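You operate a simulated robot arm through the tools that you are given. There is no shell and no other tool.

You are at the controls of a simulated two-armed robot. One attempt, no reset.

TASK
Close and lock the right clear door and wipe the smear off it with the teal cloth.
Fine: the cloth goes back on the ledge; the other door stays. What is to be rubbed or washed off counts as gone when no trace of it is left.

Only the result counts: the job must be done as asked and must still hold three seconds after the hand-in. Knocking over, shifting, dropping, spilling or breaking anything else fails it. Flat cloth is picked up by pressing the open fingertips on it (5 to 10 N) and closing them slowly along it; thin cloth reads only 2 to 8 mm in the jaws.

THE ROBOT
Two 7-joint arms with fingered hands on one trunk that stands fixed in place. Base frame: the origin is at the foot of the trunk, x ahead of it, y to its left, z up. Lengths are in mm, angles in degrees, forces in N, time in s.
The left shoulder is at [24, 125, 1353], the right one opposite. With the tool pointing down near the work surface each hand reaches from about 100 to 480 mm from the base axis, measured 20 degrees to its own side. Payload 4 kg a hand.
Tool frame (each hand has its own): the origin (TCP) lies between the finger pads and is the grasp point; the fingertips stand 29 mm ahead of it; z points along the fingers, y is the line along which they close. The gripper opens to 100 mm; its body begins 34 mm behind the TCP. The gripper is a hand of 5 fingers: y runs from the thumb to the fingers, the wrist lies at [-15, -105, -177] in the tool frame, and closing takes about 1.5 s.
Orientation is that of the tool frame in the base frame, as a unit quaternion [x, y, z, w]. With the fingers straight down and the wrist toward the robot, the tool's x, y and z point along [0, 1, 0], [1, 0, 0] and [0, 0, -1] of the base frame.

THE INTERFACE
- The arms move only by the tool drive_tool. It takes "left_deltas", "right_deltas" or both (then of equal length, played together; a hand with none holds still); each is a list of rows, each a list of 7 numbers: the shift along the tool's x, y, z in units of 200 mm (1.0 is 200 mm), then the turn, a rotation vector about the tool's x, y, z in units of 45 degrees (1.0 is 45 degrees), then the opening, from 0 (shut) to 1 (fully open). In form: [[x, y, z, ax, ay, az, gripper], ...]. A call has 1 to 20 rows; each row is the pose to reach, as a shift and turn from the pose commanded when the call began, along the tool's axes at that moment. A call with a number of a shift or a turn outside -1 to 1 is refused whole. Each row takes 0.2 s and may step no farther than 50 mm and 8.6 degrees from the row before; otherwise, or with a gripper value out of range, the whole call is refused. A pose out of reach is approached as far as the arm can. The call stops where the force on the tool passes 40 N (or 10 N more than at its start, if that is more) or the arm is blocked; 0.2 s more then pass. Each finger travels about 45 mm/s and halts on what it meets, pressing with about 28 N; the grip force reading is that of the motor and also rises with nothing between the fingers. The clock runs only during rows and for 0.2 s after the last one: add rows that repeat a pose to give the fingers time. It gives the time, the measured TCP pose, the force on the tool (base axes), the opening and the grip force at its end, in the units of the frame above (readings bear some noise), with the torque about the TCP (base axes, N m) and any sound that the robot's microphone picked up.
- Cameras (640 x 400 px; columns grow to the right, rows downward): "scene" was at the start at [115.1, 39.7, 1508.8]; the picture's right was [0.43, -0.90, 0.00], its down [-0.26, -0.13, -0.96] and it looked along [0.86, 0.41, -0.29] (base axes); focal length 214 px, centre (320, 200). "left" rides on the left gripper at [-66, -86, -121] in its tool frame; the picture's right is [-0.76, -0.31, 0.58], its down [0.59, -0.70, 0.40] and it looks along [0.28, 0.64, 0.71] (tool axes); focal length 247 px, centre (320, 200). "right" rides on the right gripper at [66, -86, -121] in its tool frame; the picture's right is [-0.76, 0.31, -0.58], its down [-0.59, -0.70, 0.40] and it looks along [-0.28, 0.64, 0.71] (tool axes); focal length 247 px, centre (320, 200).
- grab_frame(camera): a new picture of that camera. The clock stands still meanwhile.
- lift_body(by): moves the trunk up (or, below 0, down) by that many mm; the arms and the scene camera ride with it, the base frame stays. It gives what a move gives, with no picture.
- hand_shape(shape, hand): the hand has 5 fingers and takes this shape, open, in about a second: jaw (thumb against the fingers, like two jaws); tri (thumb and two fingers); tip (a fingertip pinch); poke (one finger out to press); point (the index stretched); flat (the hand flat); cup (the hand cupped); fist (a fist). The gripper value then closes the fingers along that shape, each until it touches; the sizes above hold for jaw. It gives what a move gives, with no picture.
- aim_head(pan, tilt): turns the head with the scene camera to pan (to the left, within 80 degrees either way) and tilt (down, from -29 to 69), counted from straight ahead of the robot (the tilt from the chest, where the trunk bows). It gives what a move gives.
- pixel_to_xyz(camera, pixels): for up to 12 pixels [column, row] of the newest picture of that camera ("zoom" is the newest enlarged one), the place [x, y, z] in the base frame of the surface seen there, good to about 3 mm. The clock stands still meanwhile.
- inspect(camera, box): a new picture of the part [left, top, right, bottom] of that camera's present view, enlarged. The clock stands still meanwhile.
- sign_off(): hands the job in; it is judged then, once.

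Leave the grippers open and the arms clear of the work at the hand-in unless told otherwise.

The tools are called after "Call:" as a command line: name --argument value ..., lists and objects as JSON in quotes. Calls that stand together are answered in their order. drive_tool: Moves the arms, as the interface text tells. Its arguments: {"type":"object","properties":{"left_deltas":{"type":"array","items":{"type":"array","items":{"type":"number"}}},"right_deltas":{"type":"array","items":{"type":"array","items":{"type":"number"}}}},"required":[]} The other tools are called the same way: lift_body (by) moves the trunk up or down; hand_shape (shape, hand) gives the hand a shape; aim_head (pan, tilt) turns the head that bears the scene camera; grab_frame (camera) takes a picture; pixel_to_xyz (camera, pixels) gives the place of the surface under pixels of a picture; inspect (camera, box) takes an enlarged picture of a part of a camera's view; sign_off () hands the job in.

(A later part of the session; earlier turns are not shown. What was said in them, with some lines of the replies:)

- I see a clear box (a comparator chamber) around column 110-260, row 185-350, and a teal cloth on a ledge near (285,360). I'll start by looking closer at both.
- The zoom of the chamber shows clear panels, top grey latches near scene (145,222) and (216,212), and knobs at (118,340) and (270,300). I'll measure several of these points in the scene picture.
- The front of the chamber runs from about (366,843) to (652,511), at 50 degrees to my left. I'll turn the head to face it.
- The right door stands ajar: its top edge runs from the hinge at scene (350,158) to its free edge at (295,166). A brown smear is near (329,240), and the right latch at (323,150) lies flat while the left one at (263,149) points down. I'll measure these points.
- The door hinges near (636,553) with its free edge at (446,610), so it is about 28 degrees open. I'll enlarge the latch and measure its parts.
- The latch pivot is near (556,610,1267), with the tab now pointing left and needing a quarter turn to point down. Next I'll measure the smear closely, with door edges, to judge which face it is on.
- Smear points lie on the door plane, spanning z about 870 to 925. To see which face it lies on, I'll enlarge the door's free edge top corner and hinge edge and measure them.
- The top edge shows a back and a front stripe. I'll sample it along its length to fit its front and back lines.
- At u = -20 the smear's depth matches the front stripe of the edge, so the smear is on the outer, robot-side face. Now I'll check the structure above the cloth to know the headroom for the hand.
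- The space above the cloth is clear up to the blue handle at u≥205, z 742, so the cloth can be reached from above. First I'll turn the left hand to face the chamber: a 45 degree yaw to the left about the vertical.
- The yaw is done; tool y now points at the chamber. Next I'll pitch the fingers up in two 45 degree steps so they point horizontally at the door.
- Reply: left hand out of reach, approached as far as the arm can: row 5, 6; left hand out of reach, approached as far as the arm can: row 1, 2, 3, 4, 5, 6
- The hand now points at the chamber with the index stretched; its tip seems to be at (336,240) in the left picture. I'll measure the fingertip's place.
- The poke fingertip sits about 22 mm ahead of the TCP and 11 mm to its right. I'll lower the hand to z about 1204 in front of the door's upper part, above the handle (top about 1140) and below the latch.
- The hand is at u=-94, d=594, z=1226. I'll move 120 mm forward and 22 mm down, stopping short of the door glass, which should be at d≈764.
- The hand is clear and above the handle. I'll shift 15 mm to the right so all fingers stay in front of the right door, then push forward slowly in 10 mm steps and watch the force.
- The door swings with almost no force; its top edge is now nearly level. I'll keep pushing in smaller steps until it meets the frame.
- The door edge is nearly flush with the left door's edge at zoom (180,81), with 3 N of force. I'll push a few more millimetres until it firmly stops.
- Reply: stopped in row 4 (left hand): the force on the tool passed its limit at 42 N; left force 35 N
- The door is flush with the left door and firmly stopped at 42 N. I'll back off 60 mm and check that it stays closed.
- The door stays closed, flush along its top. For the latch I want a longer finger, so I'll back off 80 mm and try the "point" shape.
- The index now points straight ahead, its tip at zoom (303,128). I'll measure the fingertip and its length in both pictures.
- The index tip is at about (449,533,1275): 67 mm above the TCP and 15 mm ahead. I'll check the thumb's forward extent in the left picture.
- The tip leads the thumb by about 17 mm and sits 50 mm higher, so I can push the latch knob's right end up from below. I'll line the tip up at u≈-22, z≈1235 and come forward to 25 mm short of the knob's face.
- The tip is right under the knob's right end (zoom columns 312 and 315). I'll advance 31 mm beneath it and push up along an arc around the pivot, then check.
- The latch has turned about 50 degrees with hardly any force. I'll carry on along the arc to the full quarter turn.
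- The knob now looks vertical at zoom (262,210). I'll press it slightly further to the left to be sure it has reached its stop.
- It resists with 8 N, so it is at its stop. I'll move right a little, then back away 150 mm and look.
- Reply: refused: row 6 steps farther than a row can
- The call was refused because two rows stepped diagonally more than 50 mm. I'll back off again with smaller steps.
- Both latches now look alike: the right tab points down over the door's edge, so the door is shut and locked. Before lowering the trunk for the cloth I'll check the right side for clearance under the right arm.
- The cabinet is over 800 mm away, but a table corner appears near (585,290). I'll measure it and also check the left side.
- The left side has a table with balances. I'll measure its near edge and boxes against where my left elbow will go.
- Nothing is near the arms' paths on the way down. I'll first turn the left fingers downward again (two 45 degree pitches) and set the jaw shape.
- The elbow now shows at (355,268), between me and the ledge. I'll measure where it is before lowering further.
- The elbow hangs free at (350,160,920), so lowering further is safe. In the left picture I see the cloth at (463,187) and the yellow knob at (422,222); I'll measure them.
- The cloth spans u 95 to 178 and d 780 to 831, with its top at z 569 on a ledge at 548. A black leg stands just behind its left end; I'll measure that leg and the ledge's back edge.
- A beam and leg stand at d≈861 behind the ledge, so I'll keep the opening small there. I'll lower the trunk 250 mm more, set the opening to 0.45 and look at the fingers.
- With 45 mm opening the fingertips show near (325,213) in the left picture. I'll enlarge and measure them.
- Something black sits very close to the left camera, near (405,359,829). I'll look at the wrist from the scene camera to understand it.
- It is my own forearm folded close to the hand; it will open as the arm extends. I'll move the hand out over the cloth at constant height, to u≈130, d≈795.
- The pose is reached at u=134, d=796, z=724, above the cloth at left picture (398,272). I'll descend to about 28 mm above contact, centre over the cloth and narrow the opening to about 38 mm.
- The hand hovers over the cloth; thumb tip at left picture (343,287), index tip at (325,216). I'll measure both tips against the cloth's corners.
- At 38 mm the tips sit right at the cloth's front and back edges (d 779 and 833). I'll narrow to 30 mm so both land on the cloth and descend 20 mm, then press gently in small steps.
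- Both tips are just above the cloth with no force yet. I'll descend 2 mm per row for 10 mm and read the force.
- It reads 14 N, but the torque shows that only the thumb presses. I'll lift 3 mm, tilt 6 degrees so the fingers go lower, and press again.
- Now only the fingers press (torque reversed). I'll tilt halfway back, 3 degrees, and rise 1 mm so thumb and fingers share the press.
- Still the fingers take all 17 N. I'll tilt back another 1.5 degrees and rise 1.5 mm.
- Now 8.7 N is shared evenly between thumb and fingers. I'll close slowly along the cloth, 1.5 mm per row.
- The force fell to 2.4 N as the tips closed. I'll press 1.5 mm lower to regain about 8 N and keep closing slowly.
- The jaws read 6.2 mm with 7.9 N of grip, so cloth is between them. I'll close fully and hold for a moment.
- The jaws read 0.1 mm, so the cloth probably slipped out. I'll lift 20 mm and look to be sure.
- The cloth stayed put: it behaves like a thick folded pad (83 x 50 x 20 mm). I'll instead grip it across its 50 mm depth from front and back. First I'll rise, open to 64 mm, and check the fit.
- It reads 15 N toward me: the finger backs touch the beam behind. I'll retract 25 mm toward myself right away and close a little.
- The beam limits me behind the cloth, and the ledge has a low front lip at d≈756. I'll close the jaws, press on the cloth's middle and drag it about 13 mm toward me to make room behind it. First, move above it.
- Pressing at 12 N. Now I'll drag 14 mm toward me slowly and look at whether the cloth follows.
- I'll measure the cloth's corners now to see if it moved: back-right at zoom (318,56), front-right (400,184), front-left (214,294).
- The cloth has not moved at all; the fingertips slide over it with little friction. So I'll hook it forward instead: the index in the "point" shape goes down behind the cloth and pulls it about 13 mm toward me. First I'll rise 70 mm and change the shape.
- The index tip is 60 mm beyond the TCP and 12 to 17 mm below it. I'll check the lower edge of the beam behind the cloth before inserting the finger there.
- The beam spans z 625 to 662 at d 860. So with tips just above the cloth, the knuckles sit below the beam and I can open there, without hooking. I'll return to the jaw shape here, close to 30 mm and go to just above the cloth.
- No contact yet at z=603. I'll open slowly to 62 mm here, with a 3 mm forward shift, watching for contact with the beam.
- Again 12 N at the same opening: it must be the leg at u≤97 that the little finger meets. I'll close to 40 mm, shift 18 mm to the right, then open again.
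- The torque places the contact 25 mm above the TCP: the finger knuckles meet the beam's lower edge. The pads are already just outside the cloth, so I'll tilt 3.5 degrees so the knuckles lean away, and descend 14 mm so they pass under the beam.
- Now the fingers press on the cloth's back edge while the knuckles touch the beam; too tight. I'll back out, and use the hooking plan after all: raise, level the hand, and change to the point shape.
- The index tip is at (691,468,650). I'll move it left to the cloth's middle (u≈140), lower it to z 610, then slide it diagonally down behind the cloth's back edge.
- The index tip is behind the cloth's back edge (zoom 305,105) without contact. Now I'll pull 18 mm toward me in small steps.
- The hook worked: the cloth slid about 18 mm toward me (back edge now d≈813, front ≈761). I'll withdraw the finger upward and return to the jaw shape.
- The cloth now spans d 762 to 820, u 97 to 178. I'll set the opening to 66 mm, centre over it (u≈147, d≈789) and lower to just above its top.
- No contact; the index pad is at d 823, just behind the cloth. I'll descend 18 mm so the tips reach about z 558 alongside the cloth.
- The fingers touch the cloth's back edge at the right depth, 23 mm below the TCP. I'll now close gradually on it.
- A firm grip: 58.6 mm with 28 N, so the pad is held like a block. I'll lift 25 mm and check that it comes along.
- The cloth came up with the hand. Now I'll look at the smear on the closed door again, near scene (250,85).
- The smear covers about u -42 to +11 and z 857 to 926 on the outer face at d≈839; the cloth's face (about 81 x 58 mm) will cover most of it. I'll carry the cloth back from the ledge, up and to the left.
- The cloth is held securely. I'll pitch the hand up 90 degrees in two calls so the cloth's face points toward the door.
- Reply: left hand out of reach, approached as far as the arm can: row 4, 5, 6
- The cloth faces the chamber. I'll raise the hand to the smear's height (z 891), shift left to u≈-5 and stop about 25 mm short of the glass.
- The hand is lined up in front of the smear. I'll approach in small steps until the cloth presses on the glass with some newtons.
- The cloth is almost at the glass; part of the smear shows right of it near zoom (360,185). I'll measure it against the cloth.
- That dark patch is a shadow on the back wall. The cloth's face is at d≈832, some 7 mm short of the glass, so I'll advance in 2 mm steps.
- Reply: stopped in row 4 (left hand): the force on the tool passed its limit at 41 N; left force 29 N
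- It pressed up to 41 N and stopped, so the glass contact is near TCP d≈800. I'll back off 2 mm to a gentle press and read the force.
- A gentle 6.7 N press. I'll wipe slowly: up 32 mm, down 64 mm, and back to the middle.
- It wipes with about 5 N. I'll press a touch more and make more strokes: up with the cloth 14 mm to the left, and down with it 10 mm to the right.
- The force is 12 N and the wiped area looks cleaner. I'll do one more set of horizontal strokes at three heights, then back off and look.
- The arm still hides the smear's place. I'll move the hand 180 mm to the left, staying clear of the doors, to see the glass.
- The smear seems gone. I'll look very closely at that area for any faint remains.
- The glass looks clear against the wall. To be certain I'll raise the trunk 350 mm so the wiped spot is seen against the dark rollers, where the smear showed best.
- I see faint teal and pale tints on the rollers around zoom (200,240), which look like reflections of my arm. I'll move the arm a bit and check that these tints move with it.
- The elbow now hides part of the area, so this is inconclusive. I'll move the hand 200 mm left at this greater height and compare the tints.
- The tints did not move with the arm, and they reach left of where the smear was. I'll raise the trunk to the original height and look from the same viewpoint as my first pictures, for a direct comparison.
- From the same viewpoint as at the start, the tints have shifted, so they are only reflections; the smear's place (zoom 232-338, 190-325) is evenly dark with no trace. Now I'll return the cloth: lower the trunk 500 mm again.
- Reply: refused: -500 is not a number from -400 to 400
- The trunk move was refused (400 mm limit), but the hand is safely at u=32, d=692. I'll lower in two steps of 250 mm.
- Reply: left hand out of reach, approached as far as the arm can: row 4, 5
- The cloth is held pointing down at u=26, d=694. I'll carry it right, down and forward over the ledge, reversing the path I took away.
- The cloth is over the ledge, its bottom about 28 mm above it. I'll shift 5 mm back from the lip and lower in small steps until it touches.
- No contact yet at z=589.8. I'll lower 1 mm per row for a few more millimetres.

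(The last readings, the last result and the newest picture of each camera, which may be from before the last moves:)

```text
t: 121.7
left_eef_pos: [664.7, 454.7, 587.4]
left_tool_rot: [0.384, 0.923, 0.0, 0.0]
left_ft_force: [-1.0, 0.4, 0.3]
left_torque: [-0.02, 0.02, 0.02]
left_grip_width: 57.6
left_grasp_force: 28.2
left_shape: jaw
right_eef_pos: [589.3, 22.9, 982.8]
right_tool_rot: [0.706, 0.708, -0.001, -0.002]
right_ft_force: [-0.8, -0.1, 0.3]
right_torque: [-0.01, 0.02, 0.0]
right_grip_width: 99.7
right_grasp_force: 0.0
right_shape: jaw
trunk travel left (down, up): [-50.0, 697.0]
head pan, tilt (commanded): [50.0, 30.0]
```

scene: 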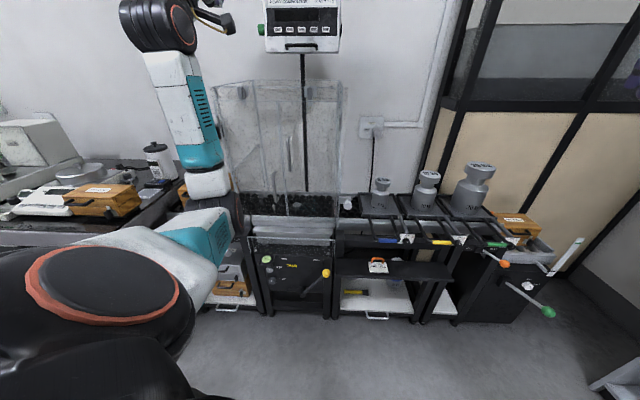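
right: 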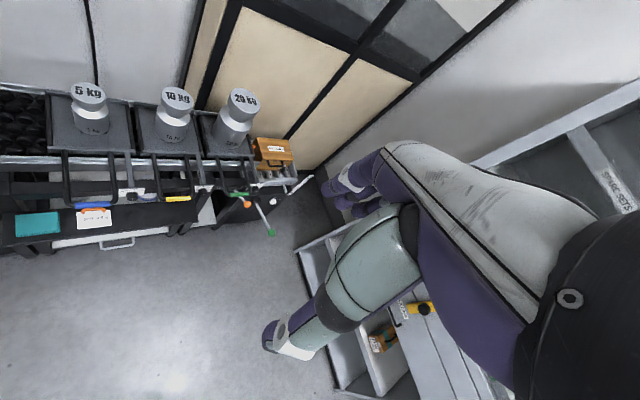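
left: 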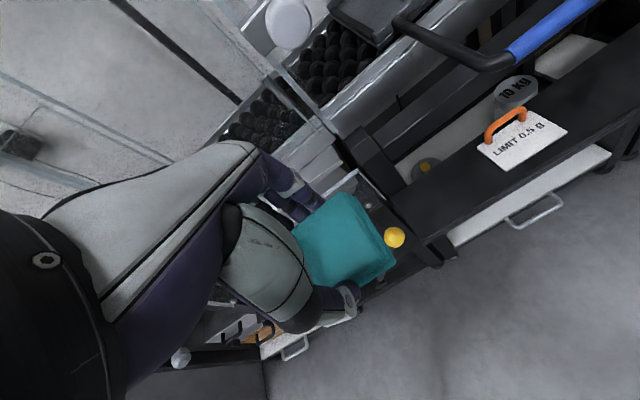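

Call:
drive_tool --left_deltas '[[0, 0, 0.005, 0, 0, 0, 0.3], [0, 0, 0.01, 0, 0, 0, 0.3], [0, 0, 0.015, 0, 0, 0, 0.3]]'

Call:
inspect --camera "left" --box '[240, 160, 480, 360]'

Call:
pixel_to_xyz --camera "zoom" --pixels '[[290, 70], [300, 150], [340, 170], [375, 195], [370, 215], [315, 90]]'

```text
t: 122.5
left_eef_pos: [663.4, 456.6, 586.1]
left_tool_rot: [0.383, 0.924, 0.0, 0.001]
left_ft_force: [0.8, -0.1, 5.5]
left_torque: [-0.1, 0.12, 0.0]
left_grip_width: 57.7
left_grasp_force: 27.9
left_shape: jaw
right_eef_pos: [586.7, 22.5, 983.6]
right_tool_rot: [0.706, 0.708, 0.0, 0.0]
right_ft_force: [-0.3, 0.5, -0.4]
right_torque: [-0.01, 0.07, 0.01]
right_grip_width: 99.8
right_grasp_force: 0.0
right_shape: jaw
trunk travel left (down, up): [-50.0, 697.0]
head pan, tilt (commanded): [50.0, 30.0]
```

```text
2.00 times, centred on (360, 260) of left
```

zoom: 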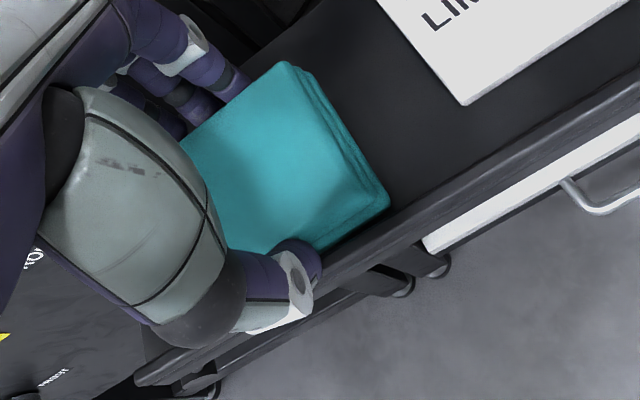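

```text
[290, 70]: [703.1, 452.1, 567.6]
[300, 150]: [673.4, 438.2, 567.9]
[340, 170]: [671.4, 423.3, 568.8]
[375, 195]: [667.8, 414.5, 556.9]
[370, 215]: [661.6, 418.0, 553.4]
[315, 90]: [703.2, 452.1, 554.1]
```

It touches with 5.5 N and the cloth's top is at z 568, as it lay before. I'll open slowly to 66 mm to release it.

Call:
drive_tool --left_deltas '[[0, 0, 0, 0, 0, 0, 0.56], [0, 0, 0, 0, 0, 0, 0.59], [0, 0, 0, 0, 0, 0, 0.62], [0, 0, 0, 0, 0, 0, 0.65], [0, 0, 0, 0, 0, 0, 0.66], [0, 0, 0, 0, 0, 0, 0.66]]'

Call:
inspect --camera "left" --box '[240, 160, 480, 360]'

```text
t: 123.9
left_eef_pos: [664.6, 453.9, 583.4]
left_tool_rot: [0.383, 0.924, -0.002, -0.001]
left_ft_force: [0.4, 1.1, -0.4]
left_torque: [0.01, -0.07, 0.04]
left_grip_width: 66.4
left_grasp_force: 0.1
left_shape: jaw
right_eef_pos: [588.9, 21.8, 983.3]
right_tool_rot: [0.708, 0.707, 0.0, 0.0]
right_ft_force: [-0.8, -0.1, -0.1]
right_torque: [0.01, 0.0, -0.01]
right_grip_width: 99.5
right_grasp_force: 0.0
right_shape: jaw
trunk travel left (down, up): [-50.0, 697.0]
head pan, tilt (commanded): [50.0, 30.0]
```

```text
2.00 times, centred on (360, 260) of left
```

zoom: 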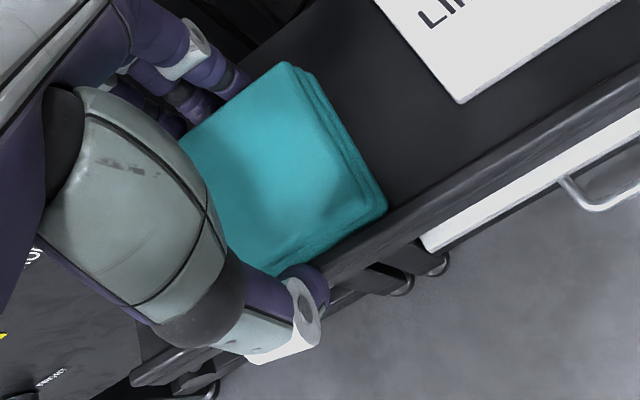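

Released without force. I'll raise the hand straight up 40 mm and check that the cloth stays.

Call:
drive_tool --left_deltas '[[0, 0, -0.03, 0, 0, 0, 0.66], [0, 0, -0.07, 0, 0, 0, 0.66], [0, 0, -0.12, 0, 0, 0, 0.66], [0, 0, -0.2, 0, 0, 0, 0.66]]'

Call:
inspect --camera "left" --box '[240, 160, 480, 360]'

```text
t: 124.9
left_eef_pos: [663.7, 454.5, 623.8]
left_tool_rot: [0.384, 0.923, -0.001, 0.0]
left_ft_force: [-0.3, -0.2, -0.9]
left_torque: [0.03, 0.01, -0.01]
left_grip_width: 66.0
left_grasp_force: 0.1
left_shape: jaw
right_eef_pos: [588.5, 20.7, 982.9]
right_tool_rot: [0.707, 0.707, 0.0, 0.0]
right_ft_force: [-0.3, -0.2, 0.1]
right_torque: [0.0, -0.02, 0.0]
right_grip_width: 99.7
right_grasp_force: 0.0
right_shape: jaw
trunk travel left (down, up): [-50.0, 697.0]
head pan, tilt (commanded): [50.0, 30.0]
```

```text
2.00 times, centred on (360, 260) of left
```

zoom: 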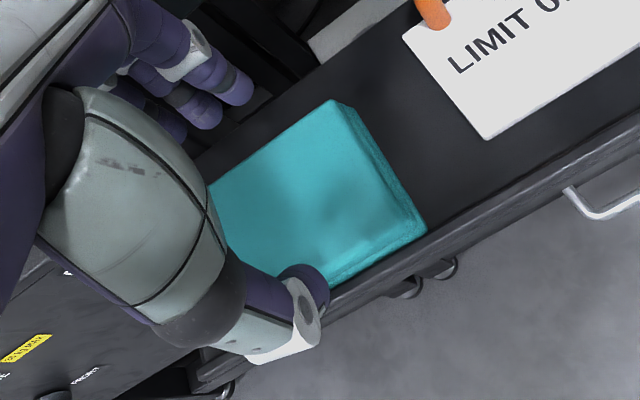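

The cloth stays on the ledge. I'll retreat: back and up away from the ledge, then look at everything.

Call:
drive_tool --left_deltas '[[0, -0.1, -0.1, 0, 0, 0, 0.66], [0, -0.25, -0.2, 0, 0, 0, 0.66], [0, -0.4, -0.35, 0, 0, 0, 0.66], [0, -0.5, -0.55, 0, 0, 0, 0.7], [0.1, -0.6, -0.75, 0, 0, 0, 0.8], [0.25, -0.65, -0.9, 0, 0, 0, 0.9], [0.4, -0.7, -1.0, 0, 0, 0, 1.0], [0.55, -0.7, -1.0, 0, 0, 0, 1.0]]'

Call:
grab_frame --camera "left"

Call:
pixel_to_xyz --camera "left" --pixels '[[460, 190], [450, 180]]'

```text
t: 126.7
left_eef_pos: [487.6, 434.8, 822.7]
left_tool_rot: [0.384, 0.923, 0.0, 0.0]
left_ft_force: [0.7, 0.7, 0.3]
left_torque: [0.03, 0.03, 0.01]
left_grip_width: 99.8
left_grasp_force: 0.0
left_shape: jaw
right_eef_pos: [587.7, 21.1, 982.6]
right_tool_rot: [0.706, 0.708, -0.002, -0.001]
right_ft_force: [-0.1, 0.3, 1.0]
right_torque: [0.03, 0.0, -0.03]
right_grip_width: 99.8
right_grasp_force: 0.1
right_shape: jaw
trunk travel left (down, up): [-50.0, 697.0]
head pan, tilt (commanded): [50.0, 30.0]
```

```text
taken
```

left: 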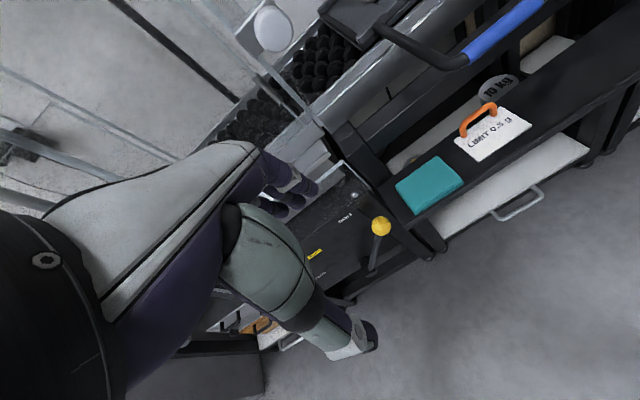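

```text
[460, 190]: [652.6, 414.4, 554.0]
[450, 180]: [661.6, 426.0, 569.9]
```

The cloth lies on the ledge at left picture (428,185). I'll check that it lies flat, and look at the glass with this camera too.

Call:
inspect --camera "left" --box '[380, 120, 540, 230]'

Call:
pixel_to_xyz --camera "zoom" --pixels '[[80, 270], [200, 170], [300, 230], [150, 330], [190, 250], [140, 350], [310, 260]]'

Call:
inspect --camera "left" --box '[0, 0, 320, 150]'

```text
3.64 times, centred on (460, 175) of left
```

zoom: 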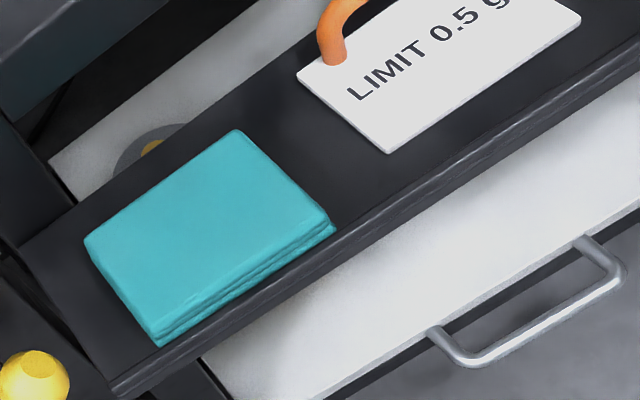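

```text
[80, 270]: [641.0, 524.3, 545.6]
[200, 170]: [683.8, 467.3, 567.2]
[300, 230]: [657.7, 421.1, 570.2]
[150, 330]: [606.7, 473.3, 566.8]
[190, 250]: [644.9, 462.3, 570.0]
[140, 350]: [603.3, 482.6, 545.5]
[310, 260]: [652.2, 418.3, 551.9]
```

```text
2.00 times, centred on (160, 75) of left
```

zoom: 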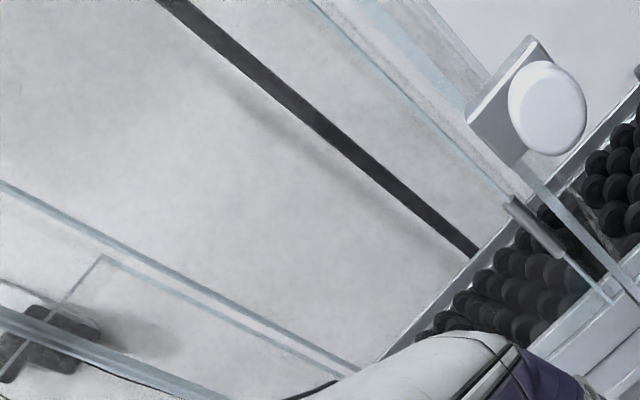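

The cloth is flat (z 567 to 570) and the glass looks clear. I'll enlarge the smear's former place in this view once more, around left picture (110,50).

Call:
inspect --camera "left" --box '[60, 10, 220, 110]'

Call:
lift_body --by 400

Call:
grab_frame --camera "scene"

```text
4.00 times, centred on (140, 60) of left
```

zoom: 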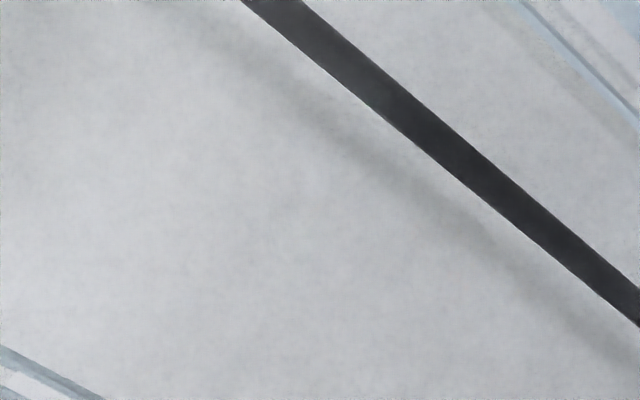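

```text
t: 130.5
left_eef_pos: [487.5, 433.7, 1223.2]
left_tool_rot: [0.383, 0.924, 0.0, 0.0]
left_ft_force: [0.3, -0.2, 0.2]
left_torque: [0.0, -0.03, 0.03]
left_grip_width: 100.0
left_grasp_force: 0.1
left_shape: jaw
right_eef_pos: [587.8, 22.2, 1382.7]
right_tool_rot: [0.707, 0.707, -0.001, -0.001]
right_ft_force: [0.4, -0.1, 0.1]
right_torque: [0.03, 0.01, 0.04]
right_grip_width: 99.7
right_grasp_force: 0.0
right_shape: jaw
trunk travel left (down, up): [-450.0, 297.0]
head pan, tilt (commanded): [50.0, 30.0]
```

```text
taken
```

scene: 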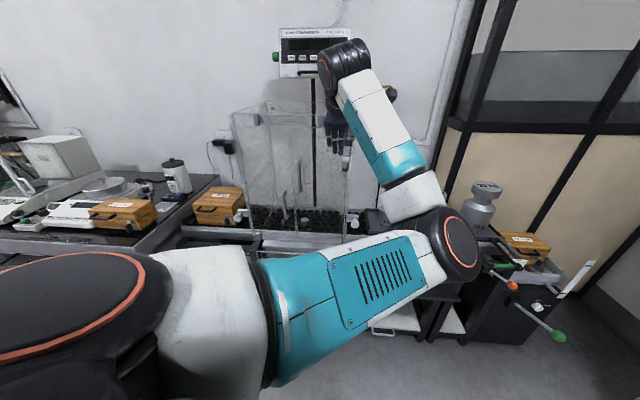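

No trace remains in that view. The arm now hides the latch, so I'll move the left hand left and back, clear of the work, and check the door and latch once more.

Call:
drive_tool --left_deltas '[[0.2, -0.1, 0, 0, 0, 0, 1], [0.4, -0.2, 0, 0, 0, 0, 1], [0.6, -0.3, 0, 0, 0, 0, 1], [0.8, -0.3, -0.1, 0, 0, 0, 1], [0.95, -0.3, -0.25, 0, 0, 0, 1]]'

Call:
grab_frame --camera "scene"

Call:
inspect --camera "scene" --box '[230, 100, 374, 190]'

Call:
inspect --camera "scene" --box '[280, 190, 376, 250]'

```text
t: 131.7
left_eef_pos: [309.7, 526.9, 1273.0]
left_tool_rot: [0.383, 0.924, -0.001, -0.001]
left_ft_force: [-0.6, 0.5, 0.3]
left_torque: [0.0, -0.02, 0.0]
left_grip_width: 99.7
left_grasp_force: 0.1
left_shape: jaw
right_eef_pos: [587.6, 22.5, 1383.7]
right_tool_rot: [0.706, 0.708, 0.0, 0.0]
right_ft_force: [-0.6, -0.6, -0.6]
right_torque: [0.01, -0.03, 0.03]
right_grip_width: 100.0
right_grasp_force: 0.0
right_shape: jaw
trunk travel left (down, up): [-450.0, 297.0]
head pan, tilt (commanded): [50.0, 30.0]
```

```text
taken
```

scene: 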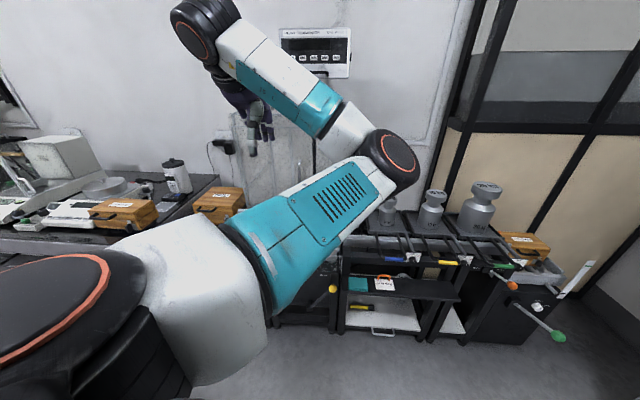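

```text
4.44 times, centred on (302, 145) of scene
```

zoom: 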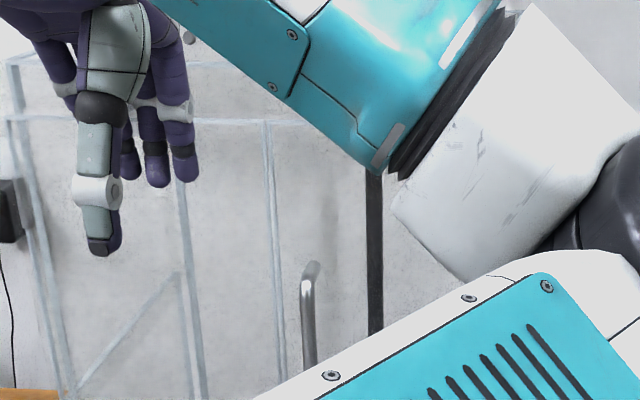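

```text
6.67 times, centred on (328, 220) of scene
```

zoom: 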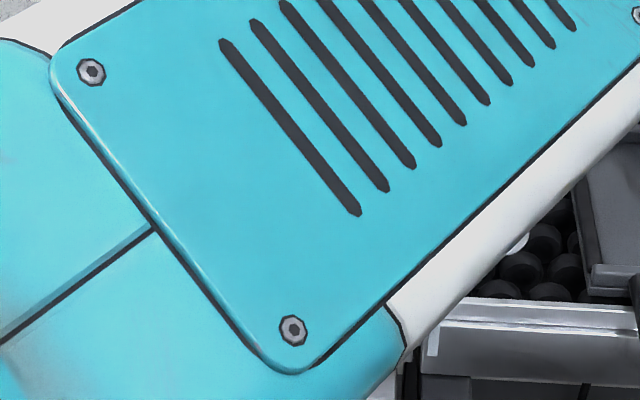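

The elbow hides the view in this posture. I'll raise the trunk the last 100 mm and return the left hand to its starting pose, turning it back 45 degrees.

Call:
lift_body --by 100

Call:
drive_tool --left_deltas '[[-0.04, -0.02, -0.04, 0, 0, 0.17, 1], [-0.09, -0.04, -0.08, 0, 0, 0.34, 1], [-0.13, -0.07, -0.12, 0, 0, 0.51, 1], [-0.18, -0.09, -0.16, 0, 0, 0.68, 1], [-0.22, -0.11, -0.2, 0, 0, 0.85, 1], [-0.265, -0.133, -0.23, 0, 0, 1.0, 1]]'

Call:
grab_frame --camera "scene"

```text
t: 133.0
left_eef_pos: [309.9, 525.9, 1373.5]
left_tool_rot: [0.383, 0.924, 0.0, 0.0]
left_ft_force: [0.2, 1.5, 0.0]
left_torque: [0.01, -0.02, -0.01]
left_grip_width: 99.6
left_grasp_force: 0.0
left_shape: jaw
right_eef_pos: [590.1, 22.9, 1482.4]
right_tool_rot: [0.706, 0.708, -0.001, -0.001]
right_ft_force: [0.8, -0.2, 1.0]
right_torque: [0.01, 0.0, 0.01]
right_grip_width: 99.9
right_grasp_force: 0.1
right_shape: jaw
trunk travel left (down, up): [-550.0, 197.0]
head pan, tilt (commanded): [50.0, 30.0]
```

```text
t: 134.4
left_eef_pos: [329.2, 470.3, 1419.6]
left_tool_rot: [0.709, 0.705, 0.0, 0.0]
left_ft_force: [-0.7, -0.1, -0.3]
left_torque: [0.02, -0.01, 0.01]
left_grip_width: 99.9
left_grasp_force: 0.0
left_shape: jaw
right_eef_pos: [586.7, 22.1, 1482.7]
right_tool_rot: [0.707, 0.707, 0.0, 0.0]
right_ft_force: [0.1, 0.1, -0.2]
right_torque: [0.01, 0.0, -0.03]
right_grip_width: 99.9
right_grasp_force: 0.2
right_shape: jaw
trunk travel left (down, up): [-550.0, 197.0]
head pan, tilt (commanded): [50.0, 30.0]
```

```text
taken
```

scene: 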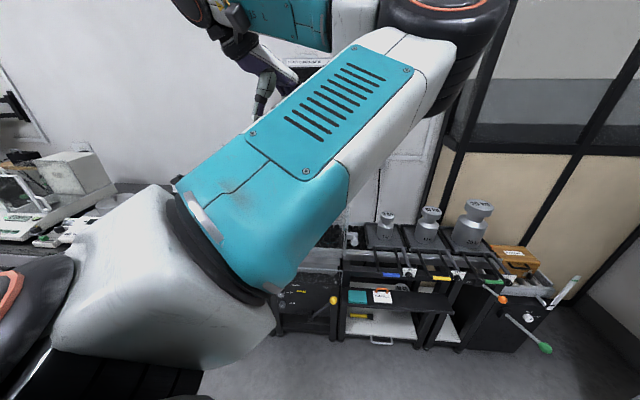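

The upper arm still crosses the view. I'll move the hand further to the left, to about (250,650,1300), which is clear of the chamber and the table.

Call:
drive_tool --left_deltas '[[0.17, -0.07, 0.12, 0, 0, 0, 1], [0.34, -0.15, 0.24, 0, 0, 0, 1], [0.51, -0.23, 0.36, 0, 0, 0, 1], [0.68, -0.31, 0.48, 0, 0, 0, 1], [0.85, -0.39, 0.59, 0, 0, 0, 1]]'

Call:
grab_frame --camera "scene"

```text
t: 135.6
left_eef_pos: [249.1, 640.8, 1299.3]
left_tool_rot: [0.708, 0.706, 0.0, 0.001]
left_ft_force: [0.2, -0.2, -0.3]
left_torque: [0.01, 0.03, -0.01]
left_grip_width: 99.8
left_grasp_force: 0.1
left_shape: jaw
right_eef_pos: [587.7, 24.2, 1483.5]
right_tool_rot: [0.706, 0.708, -0.001, 0.0]
right_ft_force: [-0.5, 0.8, -0.4]
right_torque: [-0.03, -0.04, 0.0]
right_grip_width: 99.7
right_grasp_force: 0.2
right_shape: jaw
trunk travel left (down, up): [-550.0, 197.0]
head pan, tilt (commanded): [50.0, 30.0]
```

```text
taken
```

scene: 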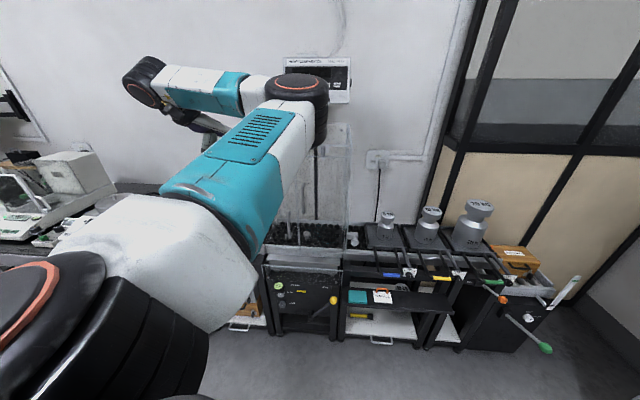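

Most of the right door is visible now. I'll enlarge the latch area and the wiped area.

Call:
inspect --camera "scene" --box '[290, 120, 370, 170]'

Call:
inspect --camera "scene" --box '[290, 200, 370, 250]'

Call:
inspect --camera "scene" --box '[310, 205, 350, 230]'

Call:
inspect --camera "scene" --box '[300, 240, 480, 350]'

```text
8.00 times, centred on (330, 145) of scene
```

zoom: 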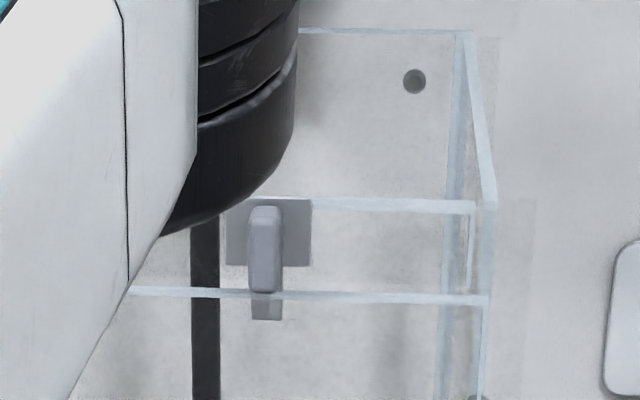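

```text
8.00 times, centred on (330, 225) of scene
```

zoom: 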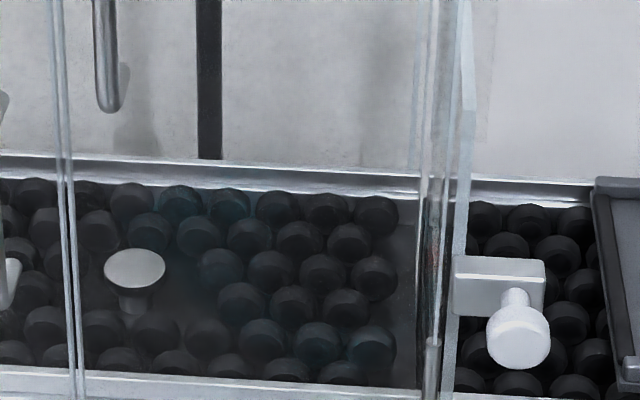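

```text
16.00 times, centred on (330, 218) of scene
```

zoom: 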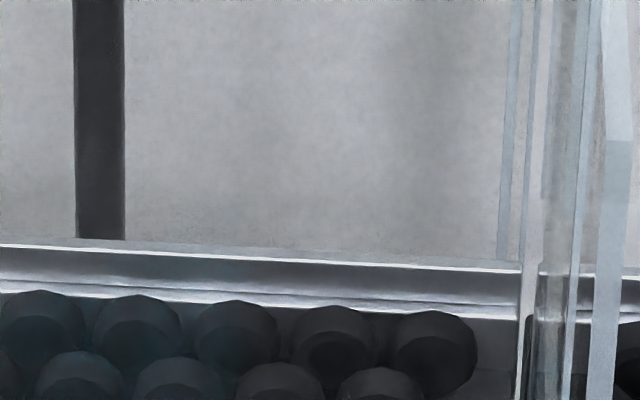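

```text
3.56 times, centred on (390, 295) of scene
```

zoom: 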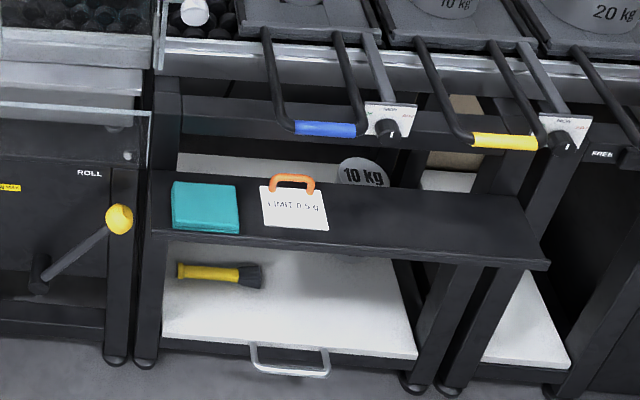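

The right door is flush with its latch tab down over it and the smear's place is clear. The cloth lies flat on the ledge beside the untouched sign. Both grippers are open and the arms are clear of the work, so I'm handing the job in.

Call:
sign_off

```text
The job is handed in.
```

The right clear door is closed and locked, the smear is wiped off, and the teal cloth is back on the ledge. I handed the job in; it has not reported a verdict.

- **Door:** It sits flush with the left door, and its latch tab points down over the door edge, just like the left one. The left door was not touched.
- **Smear:** I wiped the area with the cloth at about 5 to 12 N in overlapping strokes and found no trace afterwards, against either the wall or the dark rollers. Some faint teal tints still showed on the rollers. They shifted when I changed the camera height and reached past where the smear had been, so I took them to be reflections.
- **Cloth:** It lies flat on the ledge about 15 mm nearer the front edge than before, because I had to draw it forward to get a grip. The sign beside it was not disturbed.
- **Contact:** While reaching for the cloth, my fingers pressed lightly (up to about 15 N) a few times on the frame behind the ledge. I saw nothing move.

Both grippers are open and the arms are clear of the work.
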